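You operate a simulated robot arm through the tools that you are given. There is no shell and no other tool.

Carry out the task below with a simulated robot arm. There is one attempt and no reset: what you move stays moved.

JOB
Tip the meter's sample back into the pink mug.
Fine: yellow cap loose, arm swung away; the cup ends empty on the blue bench.

It is judged by the outcome, as a careful person would: the job done as asked, and still so three seconds after it is handed in. It fails if anything else is knocked over, pushed out of place, dropped, spilled or broken. Lids that push on must go on centred and level and be pressed home; caps that screw on are set level and turned clockwise until they are tight.

ROBOT AND FRAMES
A 7-joint arm with a two-finger parallel gripper, fixed in place. Base frame: the origin is at the foot of the arm, x ahead of it, y to its left, z up; the work surface is at about z = 860. Lengths are in mm, angles in rad, forces in N, time in s.
With the tool pointing down near the work surface it reaches from about 240 to 680 mm from the base axis. Its first joint turns from -1.152 to 1.152 rad. Payload 2.4 kg.
The tool frame sits at the grasp point between the pads (the TCP): z along the fingers, y along the line on which they close. The tips reach 30 mm beyond it. The gripper opens to 94 mm. The fingers are 28 mm wide and 10 mm thick; the gripper's body (50 by 96 mm) begins 55 mm behind the TCP.
Orientation is that of the tool frame in the base frame, as a unit quaternion [x, y, z, w]. With the fingers straight down and closing along the base's y, the tool's x points along the base's -x, its y along +y and its z along -z.

CONTROLS
- The arm moves only by the tool step_arm. Its argument "series" is a list of rows, each a list of 6 numbers: the shift along the tool's x, y, z in mm, then the turn, a rotation vector about the tool's x, y, z in rad. In form: [[tx, ty, tz, ax, ay, az], ...]. A call has 1 to 20 rows; each row is the pose to reach, as a shift and turn from the pose commanded when the call began, along the tool's axes at that moment. "gripper" is the finger opening in mm, from 0 to 94, set as the call begins (left out, the last holds). Each row takes 0.2 s and may step no farther than 50 mm and 0.15 rad from the row before; otherwise, or with a gripper value out of range, the whole call is refused. Where a pose cannot be reached the arm comes as near as it can. A force on the tool above 90 N (or 10 N above the force at the start of the call, whichever is more), or a blocked arm, ends the call early, and 0.2 s more pass. Each finger travels about 153 mm/s and halts on what it meets, pressing with about 42 N; the grip force reading is that of the motor and also rises with nothing between the fingers. The clock runs only during rows and for 0.2 s after the last one: add rows that repeat a pose to give the fingers time. It gives the time, the measured TCP pose, the force on the tool (base axes), the opening and the grip force at its end, in the units of the frame above (readings bear some noise), with the torque about the TCP (base axes, N m) and any sound that the robot's microphone picked up.
- Cameras (640 x 400 px; columns grow to the right, rows downward): "scene" is fixed at [44.9, 477, 1450.3]; the picture's right is [-0.68, -0.73, 0.00], its down [-0.38, 0.35, -0.86] and it looks along [0.62, -0.59, -0.51] (base axes); focal length 214 px, centre (320, 200). "wrist" rides on the gripper at [76, 14, -102] in the tool frame; the picture's right is [-0.18, 0.98, 0.00], its down [-0.75, -0.14, -0.64] and it looks along [-0.63, -0.12, 0.77] (tool axes); focal length 243 px, centre (320, 200).
- capture(camera): a new picture of that camera. No time passes.
- measure_at(camera, pixels): for up to 12 pixels [column, row] of the newest picture of that camera ("zoom" is the newest enlarged one), the place [x, y, z] in the base frame of the surface seen there, good to about 3 mm. No time passes.
- zoom(camera, box): a new picture of the part [left, top, right, bottom] of that camera's present view, enlarged. No time passes.
- job_done(): hands the job in; it is judged then, once.

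Leave the gripper open and the arm clear of the work at the hand-in unless told otherwise.

The tools are called after "Emit:" by a JSON object that holds its "op" and its "data". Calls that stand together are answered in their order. step_arm: Moves the arm, as the interface text tells. Its arguments: {"type":"object","properties":{"series":{"type":"array"},"gripper":{"type":"number"}},"required":["series"]} The other tools are called the same way: capture (camera) takes a picture; measure_at (camera, pixels) gives the place of the surface under pixels of a picture; zoom (camera, box) takes an enlarged picture of a part of a camera's view; job_done () hands the job in.

At the start:

```text
t: 0.0
tool_pos: [383.0, -186.2, 1306.6]
ee_rot: [0.0, 1.0, 0.0, 0.0]
force: [-0.5, 0.5, -0.2]
moment: [0.01, -0.04, 0.01]
gripper_width: 94.2
gripper_force: 0.0
```

scene: 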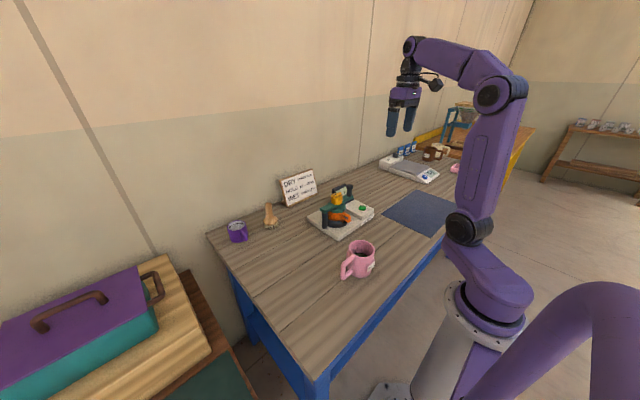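
wrist: 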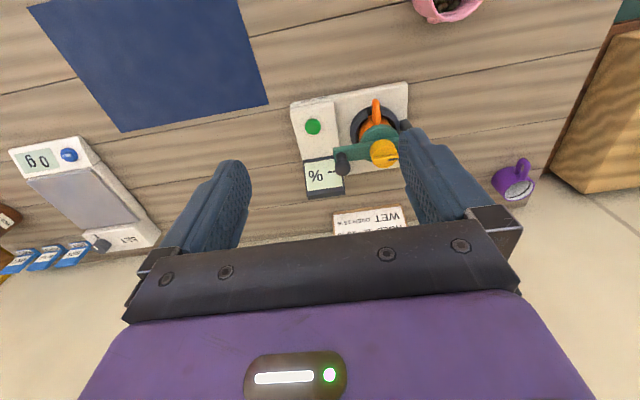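

I see a meter (cream base with a teal arm, a yellow cap and an orange cup), a pink mug, a purple mug, a scale and a sign. I'll zoom in on these first.

Emit:
{"op": "zoom", "data": {"camera": "scene", "box": [290, 165, 390, 245]}}

Emit:
{"op": "zoom", "data": {"camera": "wrist", "box": [270, 70, 430, 240]}}

Emit:
{"op": "zoom", "data": {"camera": "scene", "box": [220, 160, 390, 290]}}

Emit:
{"op": "zoom", "data": {"camera": "scene", "box": [360, 90, 500, 220]}}

```text
5.00 times, centred on (340, 205) of scene
```

zoom: 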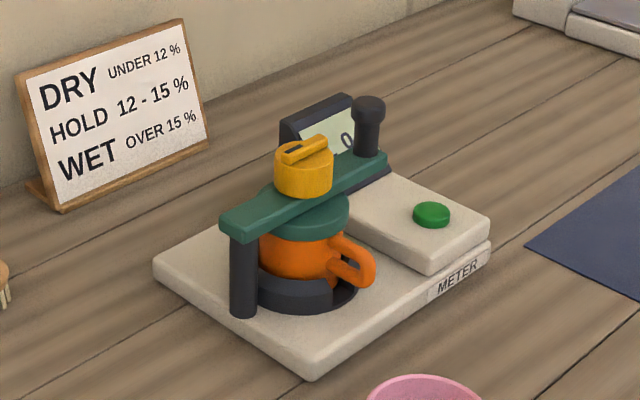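

```text
2.35 times, centred on (350, 155) of wrist
```

zoom: 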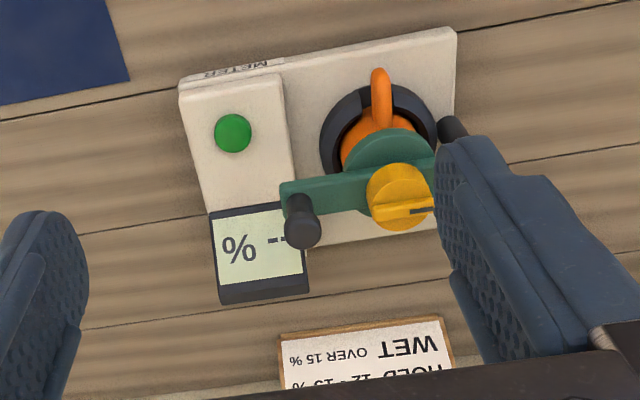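

```text
3.08 times, centred on (305, 225) of scene
```

zoom: 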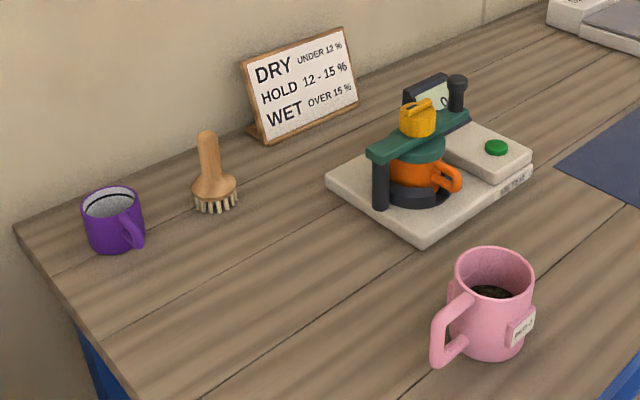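

```text
3.08 times, centred on (430, 155) of scene
```

zoom: 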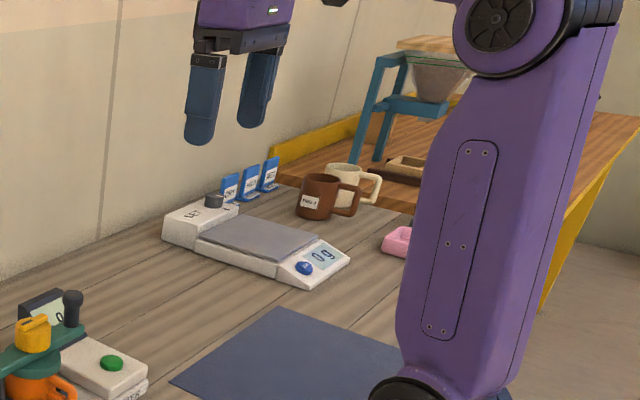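

The meter's arm, with the yellow cap on it, clamps over the orange cup. The arm pivots on a dark post and has a knob at its free end. Next I'll measure the main points, and look at the other pink object near the brown mug.

Emit:
{"op": "zoom", "data": {"camera": "scene", "box": [420, 130, 490, 180]}}

Emit:
{"op": "measure_at", "data": {"camera": "scene", "pixels": [[338, 197], [347, 188], [328, 210], [340, 217], [328, 226], [352, 240], [315, 219], [388, 213], [347, 260], [362, 245], [375, 250], [363, 253]]}}

Emit:
{"op": "measure_at", "data": {"camera": "wrist", "pixels": [[385, 150], [343, 152], [406, 126], [375, 103], [375, 120], [313, 127], [340, 165], [292, 105], [407, 84], [440, 10], [513, 183], [370, 135]]}}

```text
8.00 times, centred on (455, 155) of scene
```

zoom: 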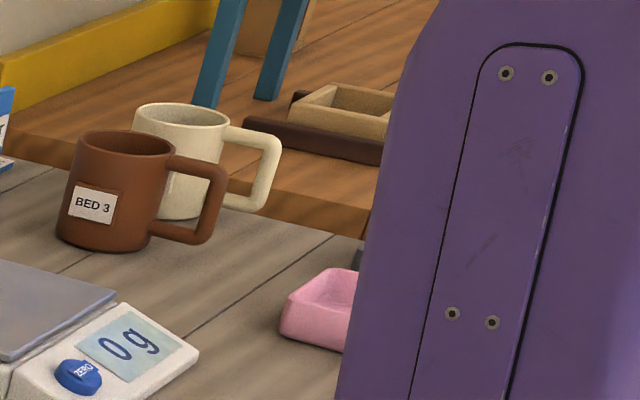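

```text
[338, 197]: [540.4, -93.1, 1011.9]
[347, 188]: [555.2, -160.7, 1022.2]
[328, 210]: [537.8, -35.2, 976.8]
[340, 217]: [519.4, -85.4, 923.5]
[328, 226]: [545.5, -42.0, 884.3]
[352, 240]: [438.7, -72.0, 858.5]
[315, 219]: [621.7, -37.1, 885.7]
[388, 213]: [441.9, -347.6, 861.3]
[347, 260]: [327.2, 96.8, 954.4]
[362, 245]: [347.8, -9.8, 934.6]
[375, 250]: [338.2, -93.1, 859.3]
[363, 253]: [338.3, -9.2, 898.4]
```

```text
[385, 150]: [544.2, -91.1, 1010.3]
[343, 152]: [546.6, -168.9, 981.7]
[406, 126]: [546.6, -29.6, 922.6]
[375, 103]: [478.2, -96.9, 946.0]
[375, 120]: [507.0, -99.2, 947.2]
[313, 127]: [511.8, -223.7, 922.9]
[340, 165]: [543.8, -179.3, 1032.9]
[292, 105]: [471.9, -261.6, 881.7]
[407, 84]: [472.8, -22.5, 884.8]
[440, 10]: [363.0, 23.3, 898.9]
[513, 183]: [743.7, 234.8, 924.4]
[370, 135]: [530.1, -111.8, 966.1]
```

The cap is near (545, -92), with its top at about z = 1010. The pivot post is near (545, -35), and the knob near (548, -170). I'll bring the wrist camera closer for a better look at the meter.

Emit:
{"op": "step_arm", "data": {"series": [[-4, 25, 40, 0, 0, 0], [-8, 50, 80, 0, 0, 0], [-12, 75, 120, 0, 0, 0], [-16, 100, 150, 0, 0, 0], [-18, 114, 178, 0, 0, 0], [-18, 114, 178, 0, 0, 0]]}}

Emit:
{"op": "capture", "data": {"camera": "wrist"}}

Emit:
{"op": "zoom", "data": {"camera": "scene", "box": [300, 170, 400, 290]}}

```text
t: 1.4
tool_pos: [401.5, -73.2, 1128.6]
ee_rot: [0.0, 1.0, 0.0, 0.0]
force: [0.1, -1.1, 0.1]
moment: [0.0, 0.01, -0.03]
gripper_width: 94.1
gripper_force: 0.1
```

```text
taken
```

wrist: 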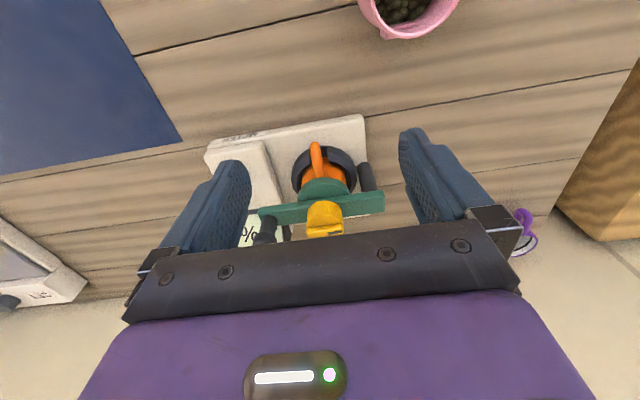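

```text
3.33 times, centred on (350, 230) of scene
```

zoom: 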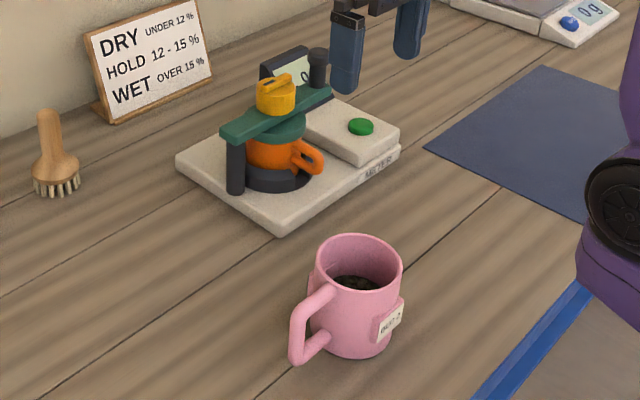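

I'll zoom the wrist view on the meter and on the mug.

Emit:
{"op": "zoom", "data": {"camera": "wrist", "box": [200, 110, 400, 250]}}

Emit:
{"op": "measure_at", "data": {"camera": "wrist", "pixels": [[323, 207], [310, 230], [340, 228], [323, 233], [264, 210], [384, 198], [384, 208], [366, 170], [316, 150], [323, 185], [362, 5], [406, 38]]}}

Emit:
{"op": "zoom", "data": {"camera": "scene", "box": [320, 180, 370, 220]}}

Emit:
{"op": "zoom", "data": {"camera": "scene", "box": [330, 230, 390, 285]}}

```text
2.86 times, centred on (300, 180) of wrist
```

zoom: 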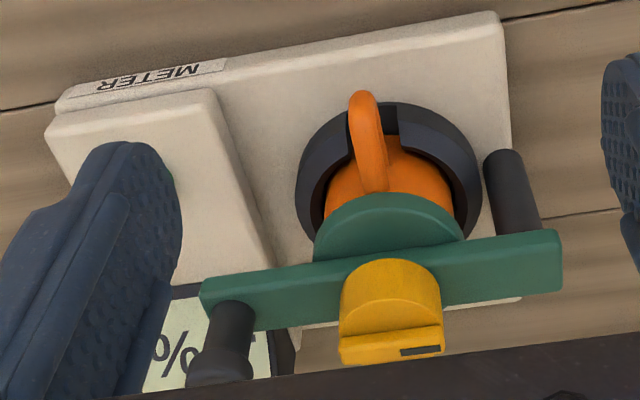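

```text
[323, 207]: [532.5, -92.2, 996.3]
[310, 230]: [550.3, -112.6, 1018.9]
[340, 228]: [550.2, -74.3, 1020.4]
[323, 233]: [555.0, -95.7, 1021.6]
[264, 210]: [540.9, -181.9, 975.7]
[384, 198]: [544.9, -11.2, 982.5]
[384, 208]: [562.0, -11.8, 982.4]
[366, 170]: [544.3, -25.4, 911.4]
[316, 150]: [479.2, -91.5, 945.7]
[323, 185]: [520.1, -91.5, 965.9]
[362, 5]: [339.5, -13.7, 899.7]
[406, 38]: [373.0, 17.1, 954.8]
```

```text
10.00 times, centred on (345, 200) of scene
```

zoom: 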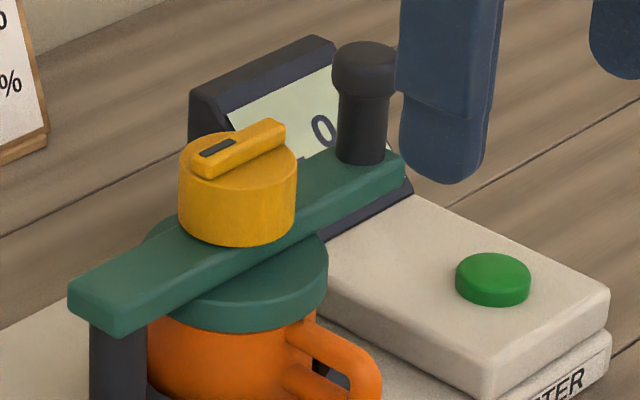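

```text
7.27 times, centred on (360, 258) of scene
```

zoom: 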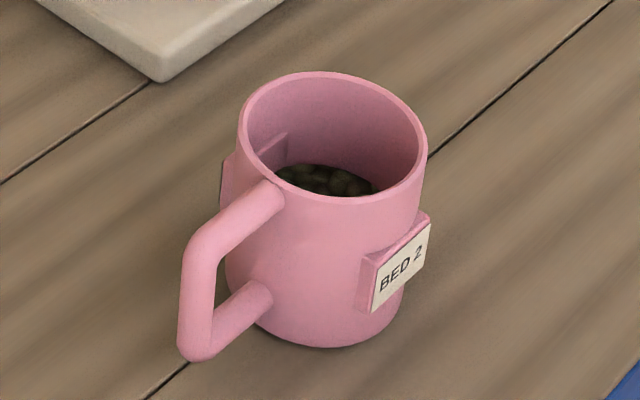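

I can see the cap's ridge, the teal press disc and the orange cup with its handle facing the robot. I'll zoom on the cap again and measure points on it, the knob and the display.

Emit:
{"op": "zoom", "data": {"camera": "scene", "box": [313, 180, 377, 220]}}

Emit:
{"op": "measure_at", "data": {"camera": "zoom", "pixels": [[182, 190], [293, 195], [237, 215], [240, 240], [240, 145], [280, 128], [205, 172], [360, 55], [362, 160], [250, 80], [320, 45], [205, 110]]}}

Emit:
{"op": "measure_at", "data": {"camera": "wrist", "pixels": [[250, 232], [286, 232], [256, 225], [270, 235], [342, 212], [305, 212], [315, 160], [340, 165], [330, 152], [345, 180], [300, 190], [352, 185]]}}

```text
10.00 times, centred on (345, 200) of scene
```

zoom: 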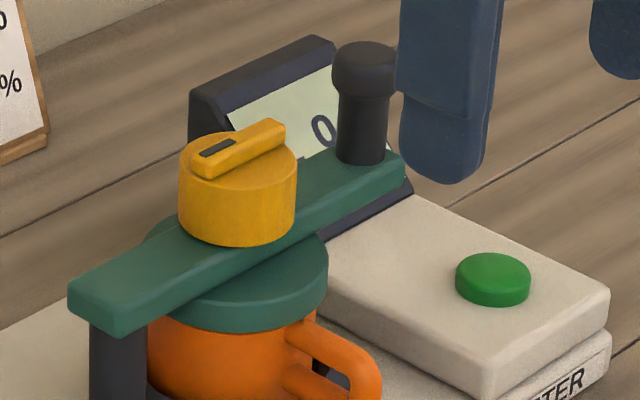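

```text
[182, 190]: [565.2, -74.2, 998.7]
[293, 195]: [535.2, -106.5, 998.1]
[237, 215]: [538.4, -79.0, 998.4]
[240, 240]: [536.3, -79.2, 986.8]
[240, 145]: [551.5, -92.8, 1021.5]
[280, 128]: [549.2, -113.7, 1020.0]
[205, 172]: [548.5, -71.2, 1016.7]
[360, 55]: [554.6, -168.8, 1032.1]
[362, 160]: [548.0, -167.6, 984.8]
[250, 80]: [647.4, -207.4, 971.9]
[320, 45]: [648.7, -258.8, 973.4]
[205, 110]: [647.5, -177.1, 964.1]
```

```text
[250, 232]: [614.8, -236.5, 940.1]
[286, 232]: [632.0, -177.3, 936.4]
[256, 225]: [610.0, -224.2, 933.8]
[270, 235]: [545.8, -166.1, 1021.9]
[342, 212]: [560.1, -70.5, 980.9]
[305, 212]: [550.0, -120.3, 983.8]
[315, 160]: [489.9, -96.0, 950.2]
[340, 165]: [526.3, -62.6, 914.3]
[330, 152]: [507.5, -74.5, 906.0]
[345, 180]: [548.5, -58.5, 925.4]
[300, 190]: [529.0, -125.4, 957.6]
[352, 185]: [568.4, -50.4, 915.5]
```

The cap is centred near (551, -93) with a radius of about 20. Its ridge runs along y, from y = -114 to -71, and its top is at z = 1021. I'll move above it while turning the gripper 90° clockwise seen from above. That way the fingers close along x on the cap's smooth sides, and I have room to unscrew counterclockwise.

Emit:
{"op": "step_arm", "data": {"gripper": 74, "series": [[-14, -2, 5, 0, 0, 0.143], [-28, -4, 10, 0, 0, 0.286], [-42, -6, 15, 0, 0, 0.428], [-56, -8, 20, 0, 0, 0.571], [-70, -10, 25, 0, 0, 0.714], [-84, -12, 30, 0, 0, 0.857], [-98, -14, 35, 0, 0, 1.0], [-112, -16, 40, 0, 0, 1.142], [-126, -18, 45, 0, 0, 1.285], [-140, -19, 50, 0, 0, 1.428], [-149.5, -19.8, 53.6, 0, 0, 1.5708], [-149.5, -19.8, 53.6, 0, 0, 1.5708]]}}

Emit:
{"op": "capture", "data": {"camera": "wrist"}}

Emit:
{"op": "zoom", "data": {"camera": "scene", "box": [300, 150, 396, 210]}}

```text
t: 4.0
tool_pos: [550.3, -90.3, 1074.7]
ee_rot: [0.708, 0.706, 0.0, 0.0]
force: [0.3, 0.3, -0.1]
moment: [0.0, 0.02, -0.01]
gripper_width: 73.8
gripper_force: 0.0
```

```text
taken
```

wrist: 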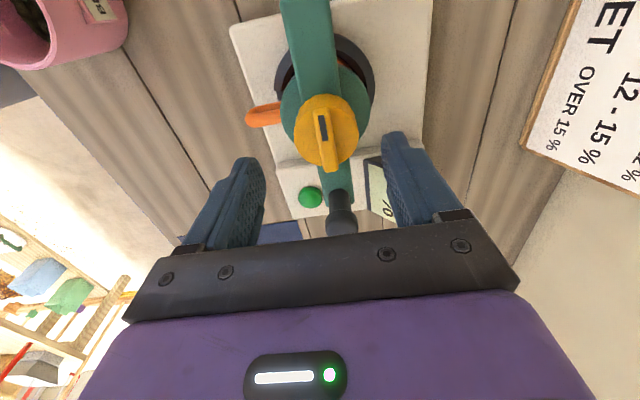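

```text
6.67 times, centred on (348, 180) of scene
```

zoom: 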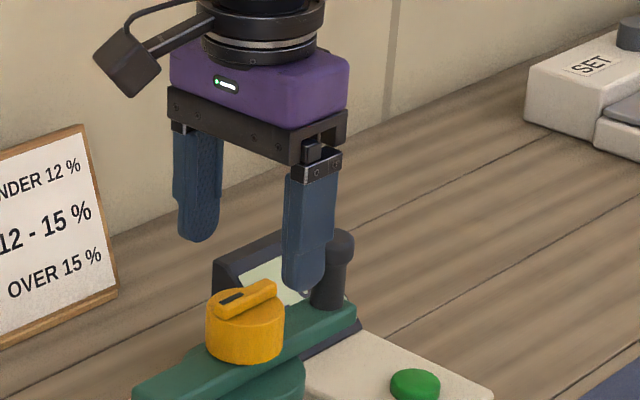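

The gripper is above the cap. I'll measure the cap again from this view to check the centring, at pixels around (326, 130).

Emit:
{"op": "measure_at", "data": {"camera": "wrist", "pixels": [[322, 112], [330, 165], [298, 130], [354, 125], [324, 98], [318, 140], [338, 140], [340, 195], [300, 20], [333, 20], [371, 95], [262, 113]]}}

Emit:
{"op": "zoom", "data": {"camera": "wrist", "box": [220, 0, 440, 240]}}

```text
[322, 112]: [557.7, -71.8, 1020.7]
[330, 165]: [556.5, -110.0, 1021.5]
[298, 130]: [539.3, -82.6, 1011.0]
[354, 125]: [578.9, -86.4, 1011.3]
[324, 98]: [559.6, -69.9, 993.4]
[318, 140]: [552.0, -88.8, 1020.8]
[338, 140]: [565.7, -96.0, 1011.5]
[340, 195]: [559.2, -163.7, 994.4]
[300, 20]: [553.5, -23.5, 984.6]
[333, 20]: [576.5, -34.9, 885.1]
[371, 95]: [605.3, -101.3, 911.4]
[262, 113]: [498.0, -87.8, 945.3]
```

```text
1.67 times, centred on (330, 120) of wrist
```

zoom: 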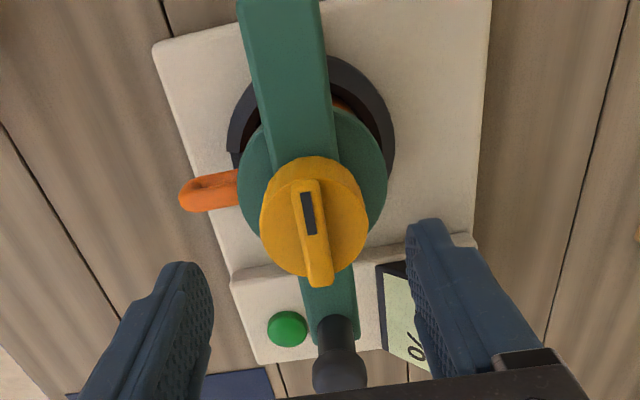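

The widest part of the cap spans columns 298–354, about 4.5 mm to the right of the tool axis, which projects to column 320. I'll correct for that and go down so the tips end at about z = 988, beside the cap and above the beam's top at z = 984.

Emit:
{"op": "step_arm", "data": {"series": [[1, 4.5, 0, 0, 0, 0], [1, 4.5, 20, 0, 0, 0], [1, 4.5, 35, 0, 0, 0], [1, 4.5, 48, 0, 0, 0], [1, 4.5, 56, 0, 0, 0], [1, 4.5, 56, 0, 0, 0]]}}

Emit:
{"op": "zoom", "data": {"camera": "scene", "box": [300, 160, 396, 220]}}

Emit:
{"op": "capture", "data": {"camera": "wrist"}}

```text
t: 5.4
tool_pos: [555.3, -90.6, 1017.5]
ee_rot: [0.707, 0.707, 0.0, 0.0]
force: [0.6, 0.7, -0.5]
moment: [-0.02, -0.02, 0.0]
gripper_width: 74.3
gripper_force: 0.1
```

```text
6.67 times, centred on (348, 190) of scene
```

zoom: 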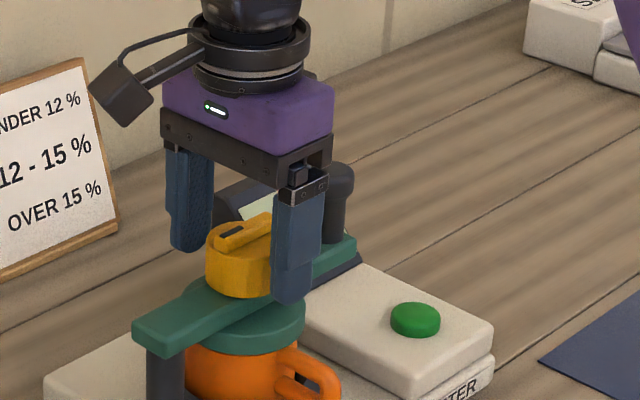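

```text
taken
```

wrist: 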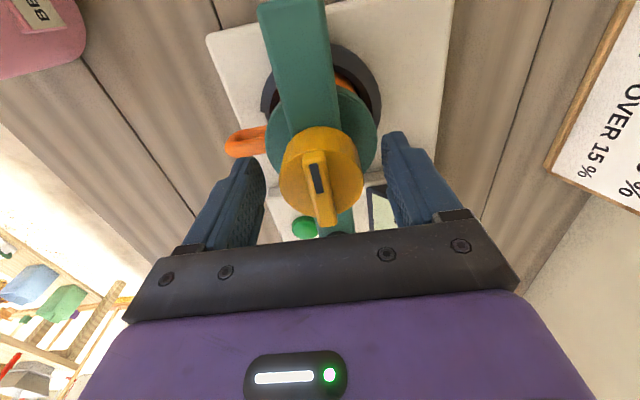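

The cap is centred between the fingers, in columns 280–363. I'll close on it without moving.

Emit:
{"op": "step_arm", "data": {"gripper": 20, "series": [[0, 0, 0, 0, 0, 0], [0, 0, 0, 0, 0, 0], [0, 0, 0, 0, 0, 0], [0, 0, 0, 0, 0, 0]]}}

```text
t: 6.4
tool_pos: [554.4, -90.1, 1018.0]
ee_rot: [0.707, 0.707, 0.001, 0.0]
force: [-2.1, 0.6, -4.4]
moment: [0.05, -0.52, 0.08]
gripper_width: 47.3
gripper_force: 44.7
```

The grip is on at a width of 47 mm and a force of 45 N. I'll turn counterclockwise seen from above (negative about tool z) by 0.6 rad, and watch the torque and sound.

Emit:
{"op": "step_arm", "data": {"series": [[0, 0, 0, 0, 0, -0.1], [0, 0, 0, 0, 0, -0.2], [0, 0, 0, 0, 0, -0.3], [0, 0, 0, 0, 0, -0.4], [0, 0, 0, 0, 0, -0.5], [0, 0, 0, 0, 0, -0.6]]}}

Emit:
{"op": "capture", "data": {"camera": "wrist"}}

Emit:
{"op": "zoom", "data": {"camera": "scene", "box": [300, 160, 396, 220]}}

```text
t: 7.8
tool_pos: [556.5, -91.7, 1017.9]
ee_rot: [0.466, 0.885, 0.0, 0.0]
force: [-2.5, -0.3, -7.0]
moment: [0.65, -0.05, -0.04]
gripper_width: 47.6
gripper_force: 45.2
```

```text
taken
```

wrist: 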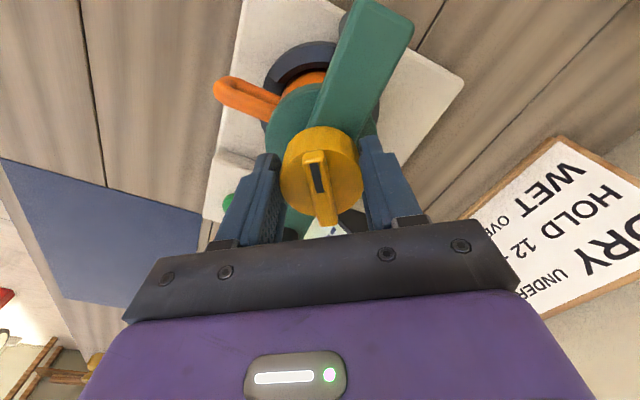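

```text
6.67 times, centred on (348, 190) of scene
```

zoom: 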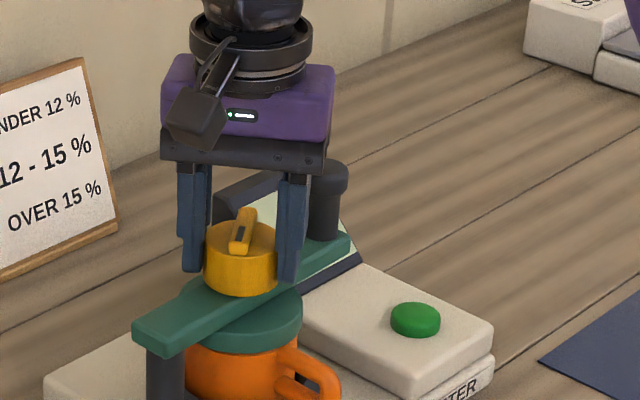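

The cap turns with the gripper, since the ridge stays aligned between the fingers, and the torque is low. I'll keep turning counterclockwise.

Emit:
{"op": "step_arm", "data": {"series": [[0, 0, 0, 0, 0, -0.12], [0, 0, 0, 0, 0, -0.24], [0, 0, 0, 0, 0, -0.36], [0, 0, 0, 0, 0, -0.48], [0, 0, 0, 0, 0, -0.6], [0, 0, 0, 0, 0, -0.72], [0, 0, 0, 0, 0, -0.84], [0, 0, 0, 0, 0, -0.97]]}}

Emit:
{"op": "capture", "data": {"camera": "wrist"}}

Emit:
{"op": "zoom", "data": {"camera": "scene", "box": [300, 160, 396, 220]}}

```text
t: 9.6
tool_pos: [553.7, -94.9, 1018.0]
ee_rot: [0.001, 1.0, 0.0, 0.0]
force: [1.9, -25.6, -18.4]
moment: [0.27, -0.35, -0.1]
gripper_width: 47.3
gripper_force: 45.3
```

```text
taken
```

wrist: 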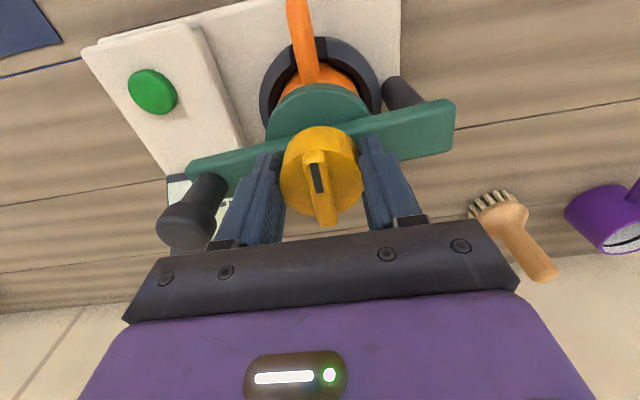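

```text
6.67 times, centred on (348, 190) of scene
```

zoom: 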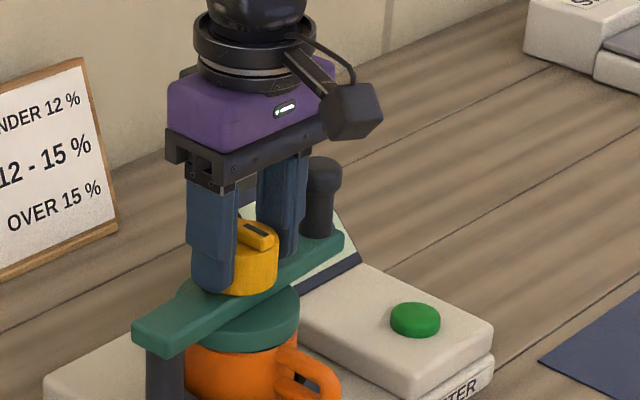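

That is a quarter turn. A sideways load of -25 N has built up because the cap was gripped slightly off-centre. I'll open to release it and check.

Emit:
{"op": "step_arm", "data": {"gripper": 66, "series": [[0, 0, 0, 0, 0, 0], [0, 0, 0, 0, 0, 0], [0, 0, 0, 0, 0, 0]]}}

Emit:
{"op": "capture", "data": {"camera": "wrist"}}

Emit:
{"op": "zoom", "data": {"camera": "scene", "box": [313, 185, 377, 225]}}

```text
t: 10.4
tool_pos: [555.9, -88.6, 1018.4]
ee_rot: [0.0, 1.0, 0.0, 0.0]
force: [0.0, -0.3, -0.2]
moment: [0.01, -0.01, 0.0]
gripper_width: 65.8
gripper_force: 0.1
```

```text
taken
```

wrist: 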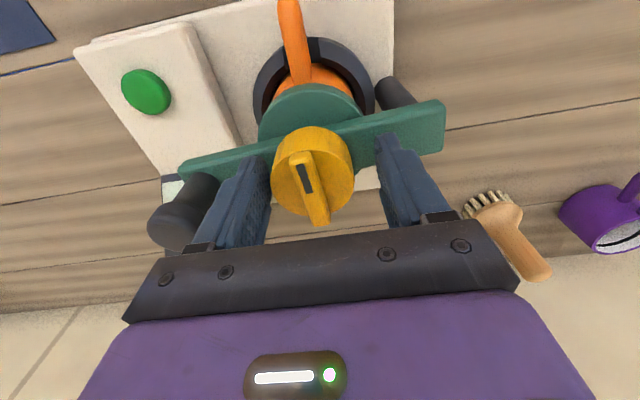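

```text
10.00 times, centred on (345, 205) of scene
```

zoom: 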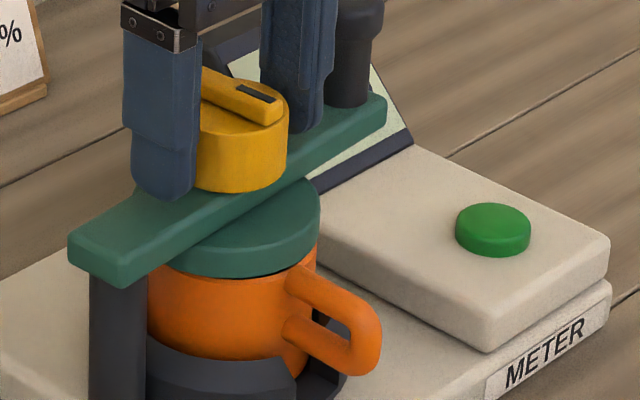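

After opening, the tool sprang back, and the cap is about 3.5 mm left of centre (columns 273–354). A thin dark gap has appeared between the teal disc and the cup, so the cap is loosening. I'll centre the gripper, grip again and turn another 1.2 rad.

Emit:
{"op": "step_arm", "data": {"gripper": 66, "series": [[0, -3.5, 0, 0, 0, 0], [0, -3.5, 0, 0, 0, 0]]}}

Emit:
{"op": "step_arm", "data": {"gripper": 20, "series": [[0, 0, 0, 0, 0, 0], [0, 0, 0, 0, 0, 0], [0, 0, 0, 0, 0, 0]]}}

Emit:
{"op": "step_arm", "data": {"series": [[0, 0, 0, 0, 0, -0.12], [0, 0, 0, 0, 0, -0.24], [0, 0, 0, 0, 0, -0.36], [0, 0, 0, 0, 0, -0.48], [0, 0, 0, 0, 0, -0.6], [0, 0, 0, 0, 0, -0.72], [0, 0, 0, 0, 0, -0.84], [0, 0, 0, 0, 0, -0.96]]}}

Emit:
{"op": "capture", "data": {"camera": "wrist"}}

Emit:
{"op": "zoom", "data": {"camera": "scene", "box": [313, 185, 377, 225]}}

```text
t: 11.0
tool_pos: [554.8, -93.7, 1018.7]
ee_rot: [0.0, 1.0, 0.0, 0.0]
force: [-0.4, 0.9, -0.4]
moment: [0.0, 0.01, -0.05]
gripper_width: 66.1
gripper_force: 0.1
```

```text
t: 11.8
tool_pos: [554.2, -95.3, 1018.5]
ee_rot: [0.001, 1.0, 0.0, 0.0]
force: [-0.7, -9.5, -1.8]
moment: [0.45, 0.05, -0.08]
gripper_width: 47.2
gripper_force: 45.3
```

```text
t: 13.6
tool_pos: [554.2, -110.9, 1019.0]
ee_rot: [-0.451, 0.893, -0.007, 0.001]
force: [17.1, -55.7, -8.1]
moment: [-0.4, -0.09, -1.46]
gripper_width: 42.8
gripper_force: 45.5
```

```text
taken
```

wrist: 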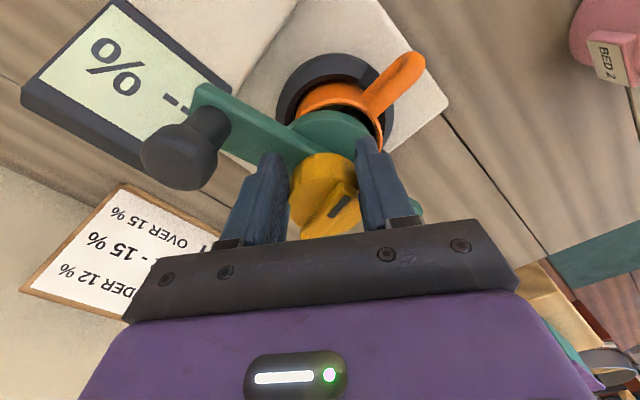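

```text
10.00 times, centred on (345, 205) of scene
```

zoom: 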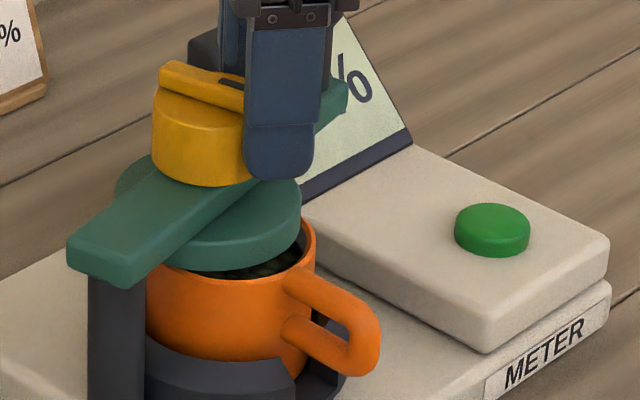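

The cap reached its loose stop, and further turning swung the arm a little toward +x. The beans in the cup are now visible, so the swing arm is free. I'll open the fingers slightly, leaving clearance to the knob, and look again.

Emit:
{"op": "step_arm", "data": {"gripper": 58, "series": [[0, 0, 0, 0, 0, 0], [0, 0, 0, 0, 0, 0], [0, 0, 0, 0, 0, 0]]}}

Emit:
{"op": "capture", "data": {"camera": "wrist"}}

Emit:
{"op": "zoom", "data": {"camera": "scene", "box": [313, 180, 377, 220]}}

```text
t: 14.4
tool_pos: [555.5, -99.7, 1018.6]
ee_rot: [-0.459, 0.888, -0.002, 0.001]
force: [12.9, -27.0, 1.2]
moment: [-0.49, -0.18, -0.94]
gripper_width: 73.3
gripper_force: 12.9
```

```text
taken
```

wrist: 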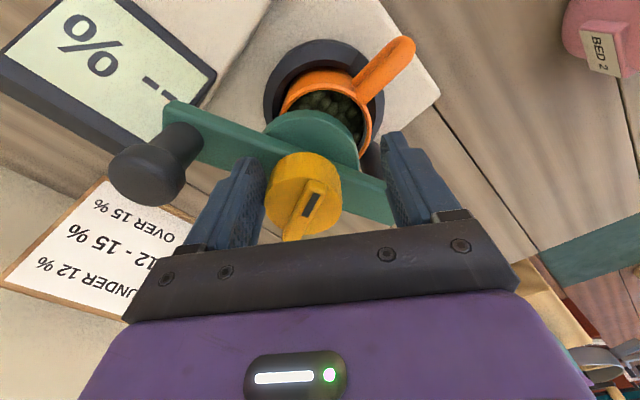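

```text
10.00 times, centred on (345, 200) of scene
```

zoom: 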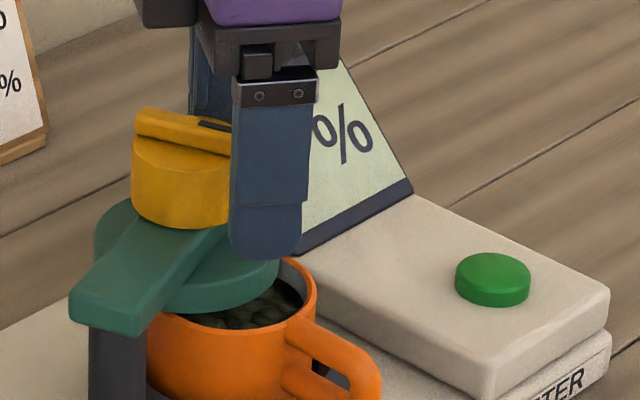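

Part of the sideways load is still there because the left finger leans on the cap, which has moved to about (568, -96). I'll shift the tool toward the cap's centre to unload it and open slightly more, then go straight up.

Emit:
{"op": "step_arm", "data": {"gripper": 70, "series": [[-3, -4, 0, 0, 0, 0], [-6, -8, 0, 0, 0, 0], [-6, -8, 0, 0, 0, 0]]}}

Emit:
{"op": "capture", "data": {"camera": "wrist"}}

```text
t: 15.2
tool_pos: [566.0, -92.4, 1017.3]
ee_rot: [-0.462, 0.887, 0.0, -0.001]
force: [6.5, -7.7, 4.6]
moment: [-0.13, -0.3, -0.28]
gripper_width: 75.4
gripper_force: 5.0
```

```text
taken
```

wrist: 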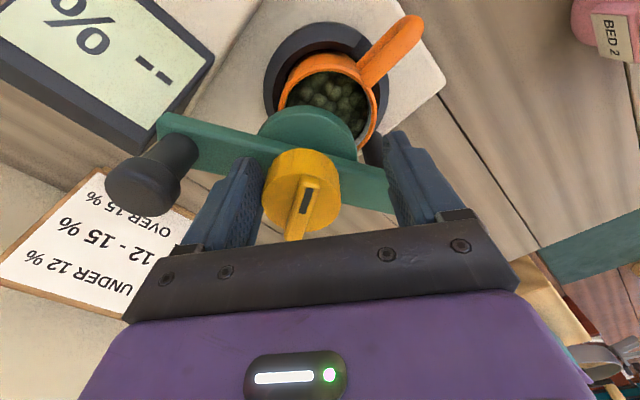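

The loads have dropped to under 10 N. Now I'll go straight up, clear of the cap.

Emit:
{"op": "step_arm", "data": {"series": [[0, 0, -8, 0, 0, 0], [0, 0, -20, 0, 0, 0], [0, 0, -40, 0, 0, 0], [0, 0, -65, 0, 0, 0], [0, 0, -90, 0, 0, 0], [0, 0, -90, 0, 0, 0]]}}

Emit:
{"op": "capture", "data": {"camera": "wrist"}}

Emit:
{"op": "zoom", "data": {"camera": "scene", "box": [297, 170, 393, 230]}}

```text
t: 16.6
tool_pos: [564.5, -94.1, 1110.6]
ee_rot: [-0.462, 0.887, 0.0, 0.001]
force: [-0.3, -0.6, -0.1]
moment: [-0.01, 0.01, 0.02]
gripper_width: 70.2
gripper_force: 0.0
```

```text
taken
```

wrist: 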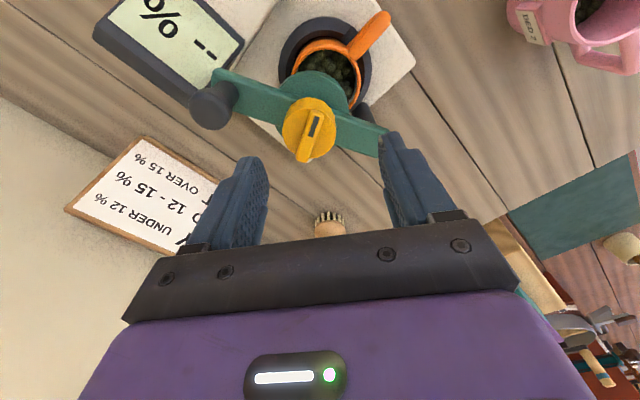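

```text
6.67 times, centred on (345, 200) of scene
```

zoom: 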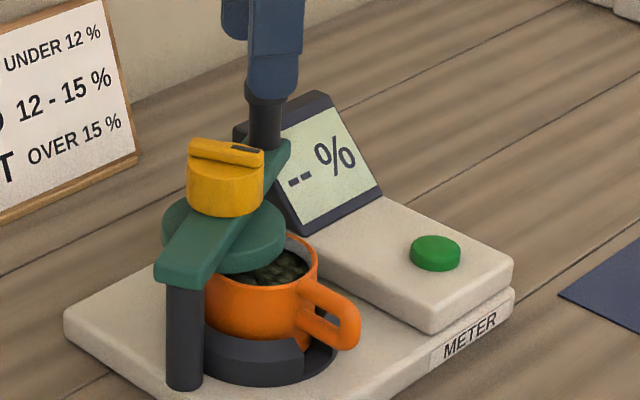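

Clear. The arm has swung about 25° toward +x, away from me. I'll measure the beam, knob, display and cup to plan the rest of the swing.

Emit:
{"op": "measure_at", "data": {"camera": "wrist", "pixels": [[212, 105], [215, 75], [233, 75], [193, 108], [185, 95], [240, 45], [313, 110], [375, 140], [300, 60], [345, 55], [330, 70], [385, 17]]}}

Emit:
{"op": "zoom", "data": {"camera": "wrist", "box": [90, 0, 410, 200]}}

```text
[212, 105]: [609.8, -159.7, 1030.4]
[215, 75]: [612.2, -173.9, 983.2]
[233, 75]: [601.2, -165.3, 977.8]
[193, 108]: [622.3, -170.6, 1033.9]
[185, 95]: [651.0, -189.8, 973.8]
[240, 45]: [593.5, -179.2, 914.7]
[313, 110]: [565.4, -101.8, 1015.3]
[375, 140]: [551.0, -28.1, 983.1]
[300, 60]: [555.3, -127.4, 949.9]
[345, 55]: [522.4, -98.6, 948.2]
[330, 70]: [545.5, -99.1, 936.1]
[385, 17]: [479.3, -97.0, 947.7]
```

```text
2.00 times, centred on (250, 100) of wrist
```

zoom: 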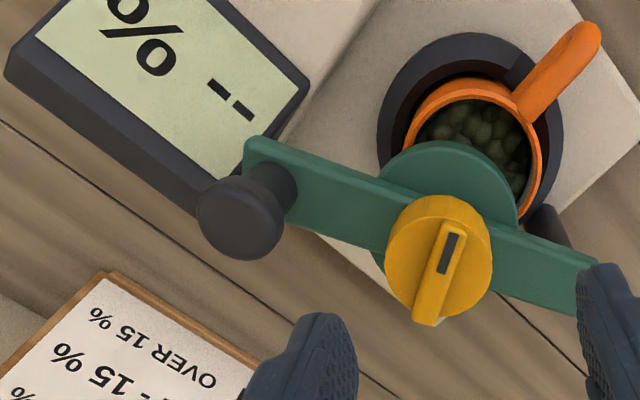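

The knob is at (615, -164) and the pivot at about (553, -28), so the beam's end sweeps a 157 mm radius. The display corners lie outside that. Before swinging further I need to know where the sign stands.

Emit:
{"op": "capture", "data": {"camera": "scene"}}

Emit:
{"op": "measure_at", "data": {"camera": "scene", "pixels": [[281, 182], [313, 170], [288, 205], [317, 192], [300, 186], [270, 215], [267, 206], [237, 226]]}}

Emit:
{"op": "measure_at", "data": {"camera": "wrist", "pixels": [[70, 208], [150, 140], [212, 180], [140, 190], [328, 228], [330, 215]]}}

```text
taken
```

scene: 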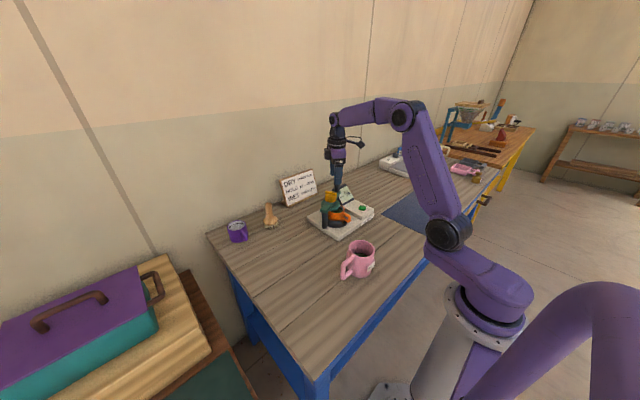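

```text
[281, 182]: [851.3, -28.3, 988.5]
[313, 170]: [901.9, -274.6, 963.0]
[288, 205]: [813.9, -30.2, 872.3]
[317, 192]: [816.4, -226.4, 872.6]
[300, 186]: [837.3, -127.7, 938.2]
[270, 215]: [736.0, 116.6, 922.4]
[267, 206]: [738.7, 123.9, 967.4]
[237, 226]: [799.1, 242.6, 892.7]
```

```text
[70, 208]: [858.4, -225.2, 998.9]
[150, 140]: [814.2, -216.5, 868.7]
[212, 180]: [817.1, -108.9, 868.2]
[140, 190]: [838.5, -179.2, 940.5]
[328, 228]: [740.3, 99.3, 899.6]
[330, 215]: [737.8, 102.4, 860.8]
```

The sign stands at x ≥ 814 and the brush is 230 mm from the pivot, so the whole swing is free. I'll close the fingers and go down to the near side of the cap, at about (540, -106) with the tips at z ≈ 992. From there I'll push the cap around the pivot.

Emit:
{"op": "step_arm", "data": {"gripper": 0, "series": [[12, 7, 0, 0, 0, 0], [23.8, 13.2, 0, 0, 0, 0], [23.8, 13.2, 30, 0, 0, 0], [23.8, 13.2, 60, 0, 0, 0], [23.8, 13.2, 80, 0, 0, 0], [23.8, 13.2, 88, 0, 0, 0], [23.8, 13.2, 88, 0, 0, 0]]}}

Emit:
{"op": "capture", "data": {"camera": "wrist"}}

Emit:
{"op": "zoom", "data": {"camera": "scene", "box": [297, 170, 393, 230]}}

```text
t: 18.2
tool_pos: [540.2, -106.4, 1021.7]
ee_rot: [-0.462, 0.887, -0.001, 0.001]
force: [-0.1, -0.1, 0.1]
moment: [0.0, -0.01, 0.0]
gripper_width: 0.0
gripper_force: 33.1
```

```text
taken
```

wrist: 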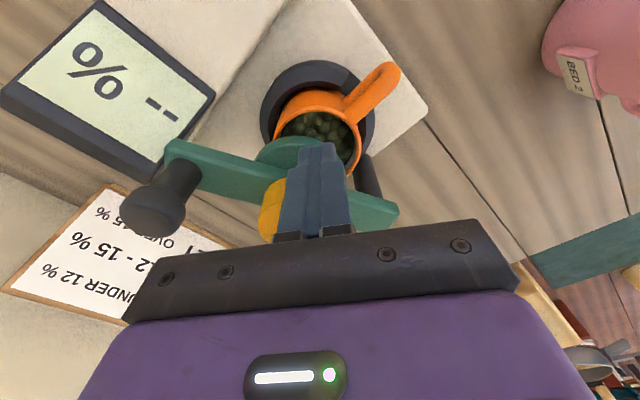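

```text
6.67 times, centred on (345, 200) of scene
```

zoom: 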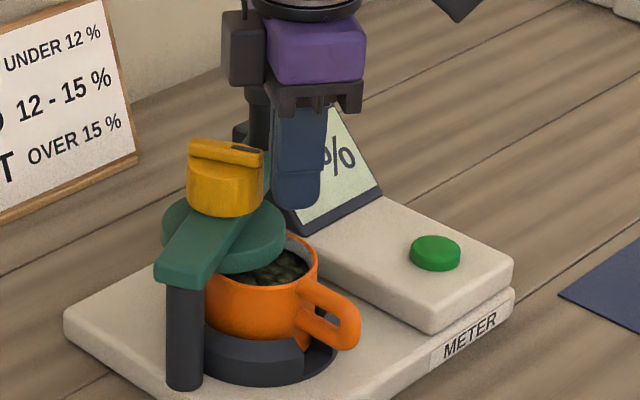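

The fingers stand about 8 mm behind the cap. I'll push along the arc around the pivot, first to about θ = 0.9 rad.

Emit:
{"op": "step_arm", "data": {"series": [[-5, -3.5, 0, 0, 0, 0], [-9.4, -6.8, 0, 0, 0, 0], [-12.6, -11.2, 0, 0, 0, 0], [-15.9, -15.7, 0, 0, 0, 0], [-19.7, -19.6, 0, 0, 0, 0], [-23.6, -23.6, 0, 0, 0, 0], [-28, -27, 0, 0, 0, 0], [-32.6, -30.2, 0, 0, 0, 0]]}}

Emit:
{"op": "zoom", "data": {"camera": "scene", "box": [297, 170, 393, 230]}}

```text
t: 20.0
tool_pos: [582.4, -96.8, 1020.7]
ee_rot: [-0.461, 0.887, 0.0, 0.0]
force: [-0.1, 0.1, -0.6]
moment: [0.01, -0.01, 0.0]
gripper_width: 0.2
gripper_force: 33.0
```

```text
6.67 times, centred on (345, 200) of scene
```

zoom: 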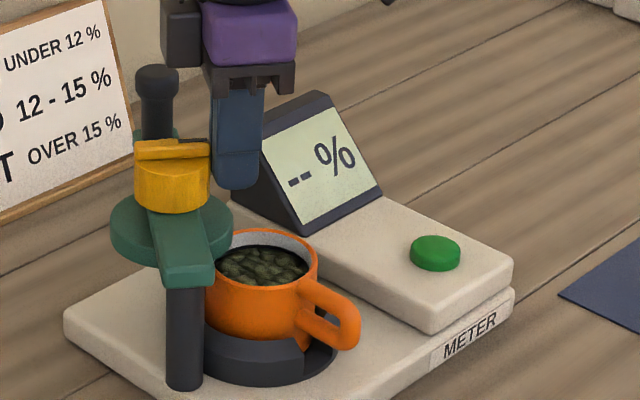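

The arm swings freely and the cup is nearly exposed. I'll continue to about 1.6 rad.

Emit:
{"op": "step_arm", "data": {"series": [[-5, -2.7, 0, 0, 0, 0], [-10, -5.3, 0, 0, 0, 0], [-15, -7.3, 0, 0, 0, 0], [-20.3, -9.2, 0, 0, 0, 0], [-25.8, -10.2, 0, 0, 0, 0], [-31.3, -11.1, 0, 0, 0, 0], [-37, -11.4, 0, 0, 0, 0], [-42.4, -11.5, 0, 0, 0, 0], [-49.9, -10.9, 0, 0, 0, 0]]}}

Emit:
{"op": "zoom", "data": {"camera": "scene", "box": [297, 170, 393, 230]}}

Emit:
{"op": "capture", "data": {"camera": "wrist"}}

```text
t: 22.0
tool_pos: [620.7, -65.5, 1020.4]
ee_rot: [-0.46, 0.888, 0.001, -0.003]
force: [-12.8, -7.2, 2.7]
moment: [0.08, 0.01, 0.21]
gripper_width: 0.0
gripper_force: 32.9
```

```text
6.67 times, centred on (345, 200) of scene
```

zoom: 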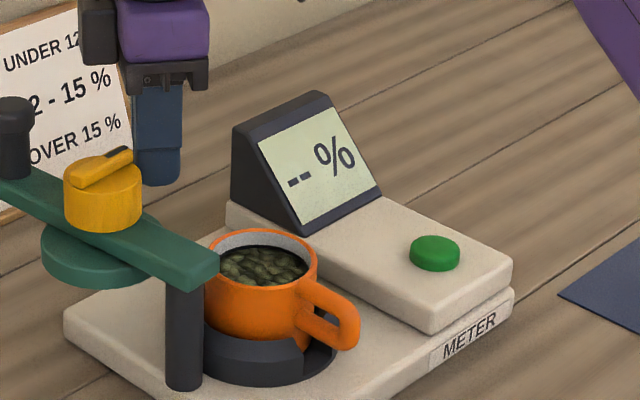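

```text
taken
```

wrist: 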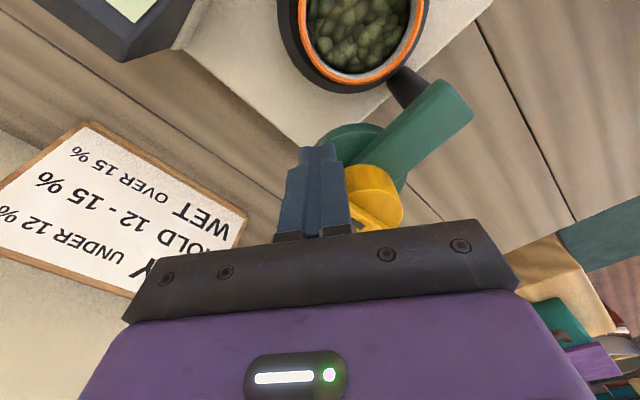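

The arm is now about 95° away at its stop, and the cup is fully exposed and rather full of beans. I'll back off, rise, turn the gripper back to yaw 0 and look at the cup from above.

Emit:
{"op": "step_arm", "data": {"series": [[6, -4, 0, 0, 0, 0], [12.3, -8.6, -5, 0, 0, 0], [12.3, -8.6, -45, 0, 0, 0], [12.3, -8.6, -90, 0, 0, 0], [12.3, -8.6, -90, 0, 0, 0]]}}

Emit:
{"op": "step_arm", "data": {"gripper": 84, "series": [[11, 15.5, 0, 0, 0, 0.12], [22, 31, 0, 0, 0, 0.24], [33, 46.5, 0, 0, 0, 0.36], [44, 62, 0, 0, 0, 0.48], [55, 77.5, 0, 0, 0, 0.6], [66, 93, 0, 0, 0, 0.72], [77, 108.5, 0, 0, 0, 0.84], [86.6, 123.7, 0, 0, 0, 0.96], [86.6, 123.7, 0, 0, 0, 0.96]]}}

Emit:
{"op": "capture", "data": {"camera": "wrist"}}

```text
t: 23.2
tool_pos: [622.7, -76.8, 1111.2]
ee_rot: [-0.461, 0.887, 0.0, 0.0]
force: [0.5, 1.1, 1.3]
moment: [0.01, 0.0, -0.04]
gripper_width: 0.2
gripper_force: 33.4
```

```text
t: 25.2
tool_pos: [471.4, -75.5, 1111.4]
ee_rot: [0.0, 1.0, 0.0, 0.0]
force: [0.5, -0.4, 0.0]
moment: [-0.01, 0.01, -0.04]
gripper_width: 83.7
gripper_force: 0.0
```

```text
taken
```

wrist: 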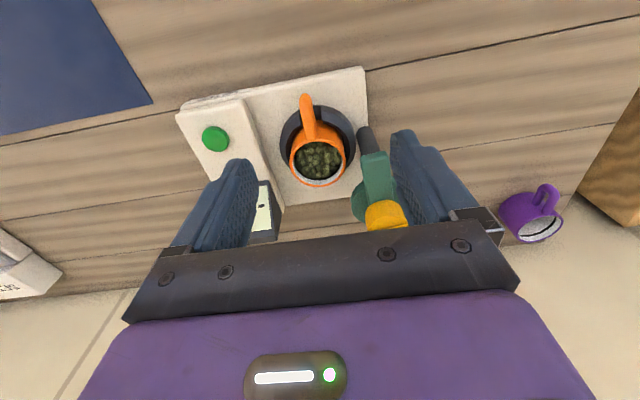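

Now I'll zoom on the cup and measure its rim, handle, bean surface and cradle.

Emit:
{"op": "zoom", "data": {"camera": "wrist", "box": [255, 80, 415, 230]}}

Emit:
{"op": "measure_at", "data": {"camera": "wrist", "pixels": [[291, 158], [346, 158], [318, 185], [318, 137], [318, 160], [306, 97], [308, 130], [285, 130], [352, 130], [318, 108], [372, 160], [385, 213]]}}

Emit:
{"op": "zoom", "data": {"camera": "scene", "box": [308, 190, 372, 240]}}

```text
2.67 times, centred on (335, 155) of wrist
```

zoom: 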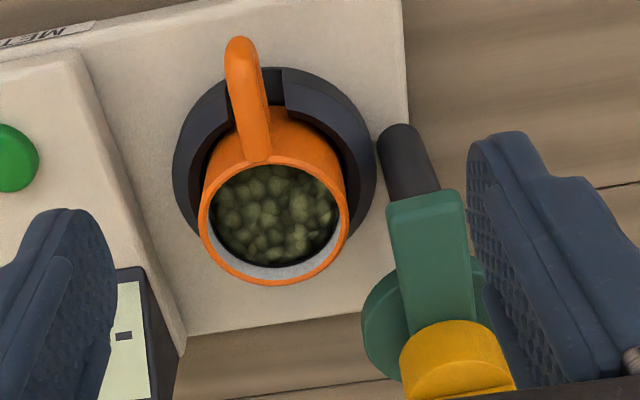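

```text
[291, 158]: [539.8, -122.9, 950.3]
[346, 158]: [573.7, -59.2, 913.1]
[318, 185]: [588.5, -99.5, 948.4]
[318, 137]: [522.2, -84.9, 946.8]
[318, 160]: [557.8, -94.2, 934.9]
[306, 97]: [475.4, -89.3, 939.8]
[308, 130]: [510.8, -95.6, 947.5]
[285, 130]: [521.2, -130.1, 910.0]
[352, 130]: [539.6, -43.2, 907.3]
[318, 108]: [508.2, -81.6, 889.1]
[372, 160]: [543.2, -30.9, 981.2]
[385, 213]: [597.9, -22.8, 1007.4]
```

```text
8.00 times, centred on (340, 215) of scene
```

zoom: 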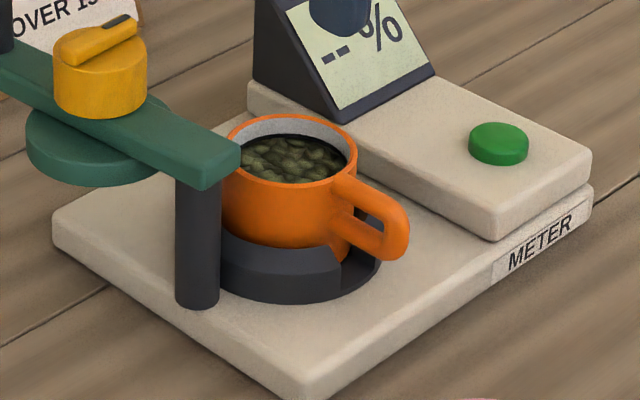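

The cup rim is at z ≈ 948, centred near (555, -92) with a radius of about 33. The cradle top is at z ≈ 908, and the beans sit about 13 mm below the rim. Before I grip the cup, I'll move the empty gripper over the mug with yaw +90°, to locate the mug exactly and rehearse the pouring tilt.

Emit:
{"op": "step_arm", "data": {"series": [[9.5, 17.6, 0, 0, 0, 0.143], [19, 35.2, 0, 0, 0, 0.286], [28.5, 52.8, 0, 0, 0, 0.428], [38, 70.4, 0, 0, 0, 0.571], [47.5, 88, 0, 0, 0, 0.714], [57, 105.6, 0, 0, 0, 0.857], [66.5, 123.2, 0, 0, 0, 1.0], [76, 140.8, 0, 0, 0, 1.142], [85.5, 158.4, 0, 0, 0, 1.285], [95, 176, 0, 0, 0, 1.428], [104, 193.5, 0, 0, 0, 1.5708], [104, 193.5, 0, 0, 0, 1.5708]]}}

Emit:
{"op": "capture", "data": {"camera": "wrist"}}

Emit:
{"op": "capture", "data": {"camera": "scene"}}

```text
t: 27.8
tool_pos: [366.2, 116.2, 1112.0]
ee_rot: [0.708, 0.706, 0.0, -0.001]
force: [0.4, 0.3, 0.4]
moment: [-0.02, 0.02, 0.01]
gripper_width: 84.1
gripper_force: 0.0
```

```text
taken
```

wrist: 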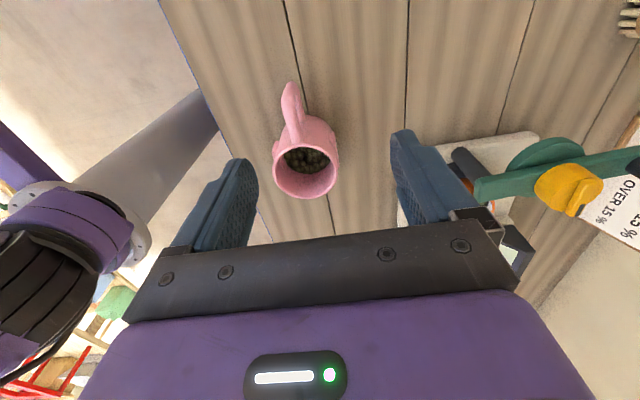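

```text
taken
```

scene: 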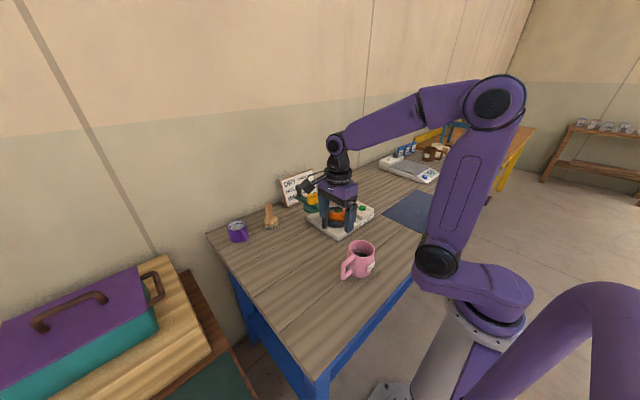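

Emit:
{"op": "zoom", "data": {"camera": "wrist", "box": [245, 75, 365, 215]}}

Emit:
{"op": "measure_at", "data": {"camera": "wrist", "pixels": [[277, 170], [334, 165], [306, 195], [303, 149], [306, 160], [291, 85], [280, 187], [330, 185], [203, 95], [170, 10], [245, 215], [306, 130]]}}

Emit:
{"op": "zoom", "data": {"camera": "scene", "box": [328, 232, 392, 282]}}

Emit:
{"op": "measure_at", "data": {"camera": "scene", "pixels": [[348, 249], [376, 251], [362, 242], [362, 263], [363, 254], [363, 276], [310, 330], [310, 378], [250, 290], [430, 240]]}}

```text
2.86 times, centred on (305, 145) of wrist
```

zoom: 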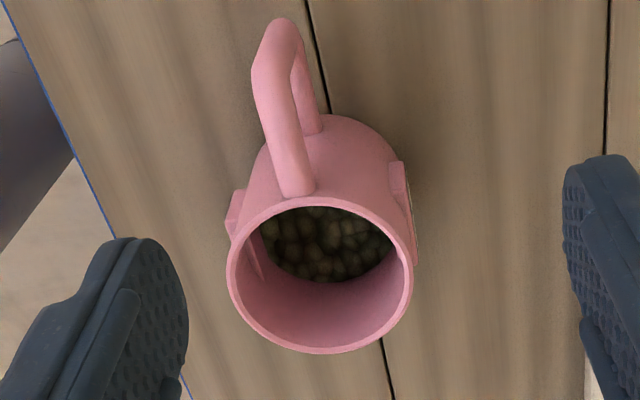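

```text
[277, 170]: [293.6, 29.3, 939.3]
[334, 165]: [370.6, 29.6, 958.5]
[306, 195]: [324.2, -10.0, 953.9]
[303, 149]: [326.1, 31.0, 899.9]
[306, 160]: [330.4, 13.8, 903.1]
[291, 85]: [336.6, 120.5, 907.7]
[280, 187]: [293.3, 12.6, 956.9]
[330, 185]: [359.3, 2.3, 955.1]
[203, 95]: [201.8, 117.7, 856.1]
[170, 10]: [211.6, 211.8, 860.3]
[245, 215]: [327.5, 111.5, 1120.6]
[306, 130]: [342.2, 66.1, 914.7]
```

```text
8.00 times, centred on (360, 257) of scene
```

zoom: 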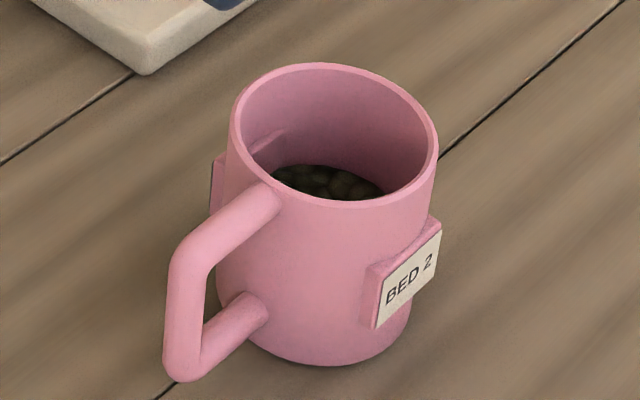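

```text
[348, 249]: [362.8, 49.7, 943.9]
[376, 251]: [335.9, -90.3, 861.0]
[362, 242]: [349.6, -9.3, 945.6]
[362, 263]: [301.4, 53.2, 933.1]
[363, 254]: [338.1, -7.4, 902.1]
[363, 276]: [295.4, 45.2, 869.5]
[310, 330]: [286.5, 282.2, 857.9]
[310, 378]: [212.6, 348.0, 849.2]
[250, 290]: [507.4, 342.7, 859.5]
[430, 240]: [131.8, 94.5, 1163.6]
```

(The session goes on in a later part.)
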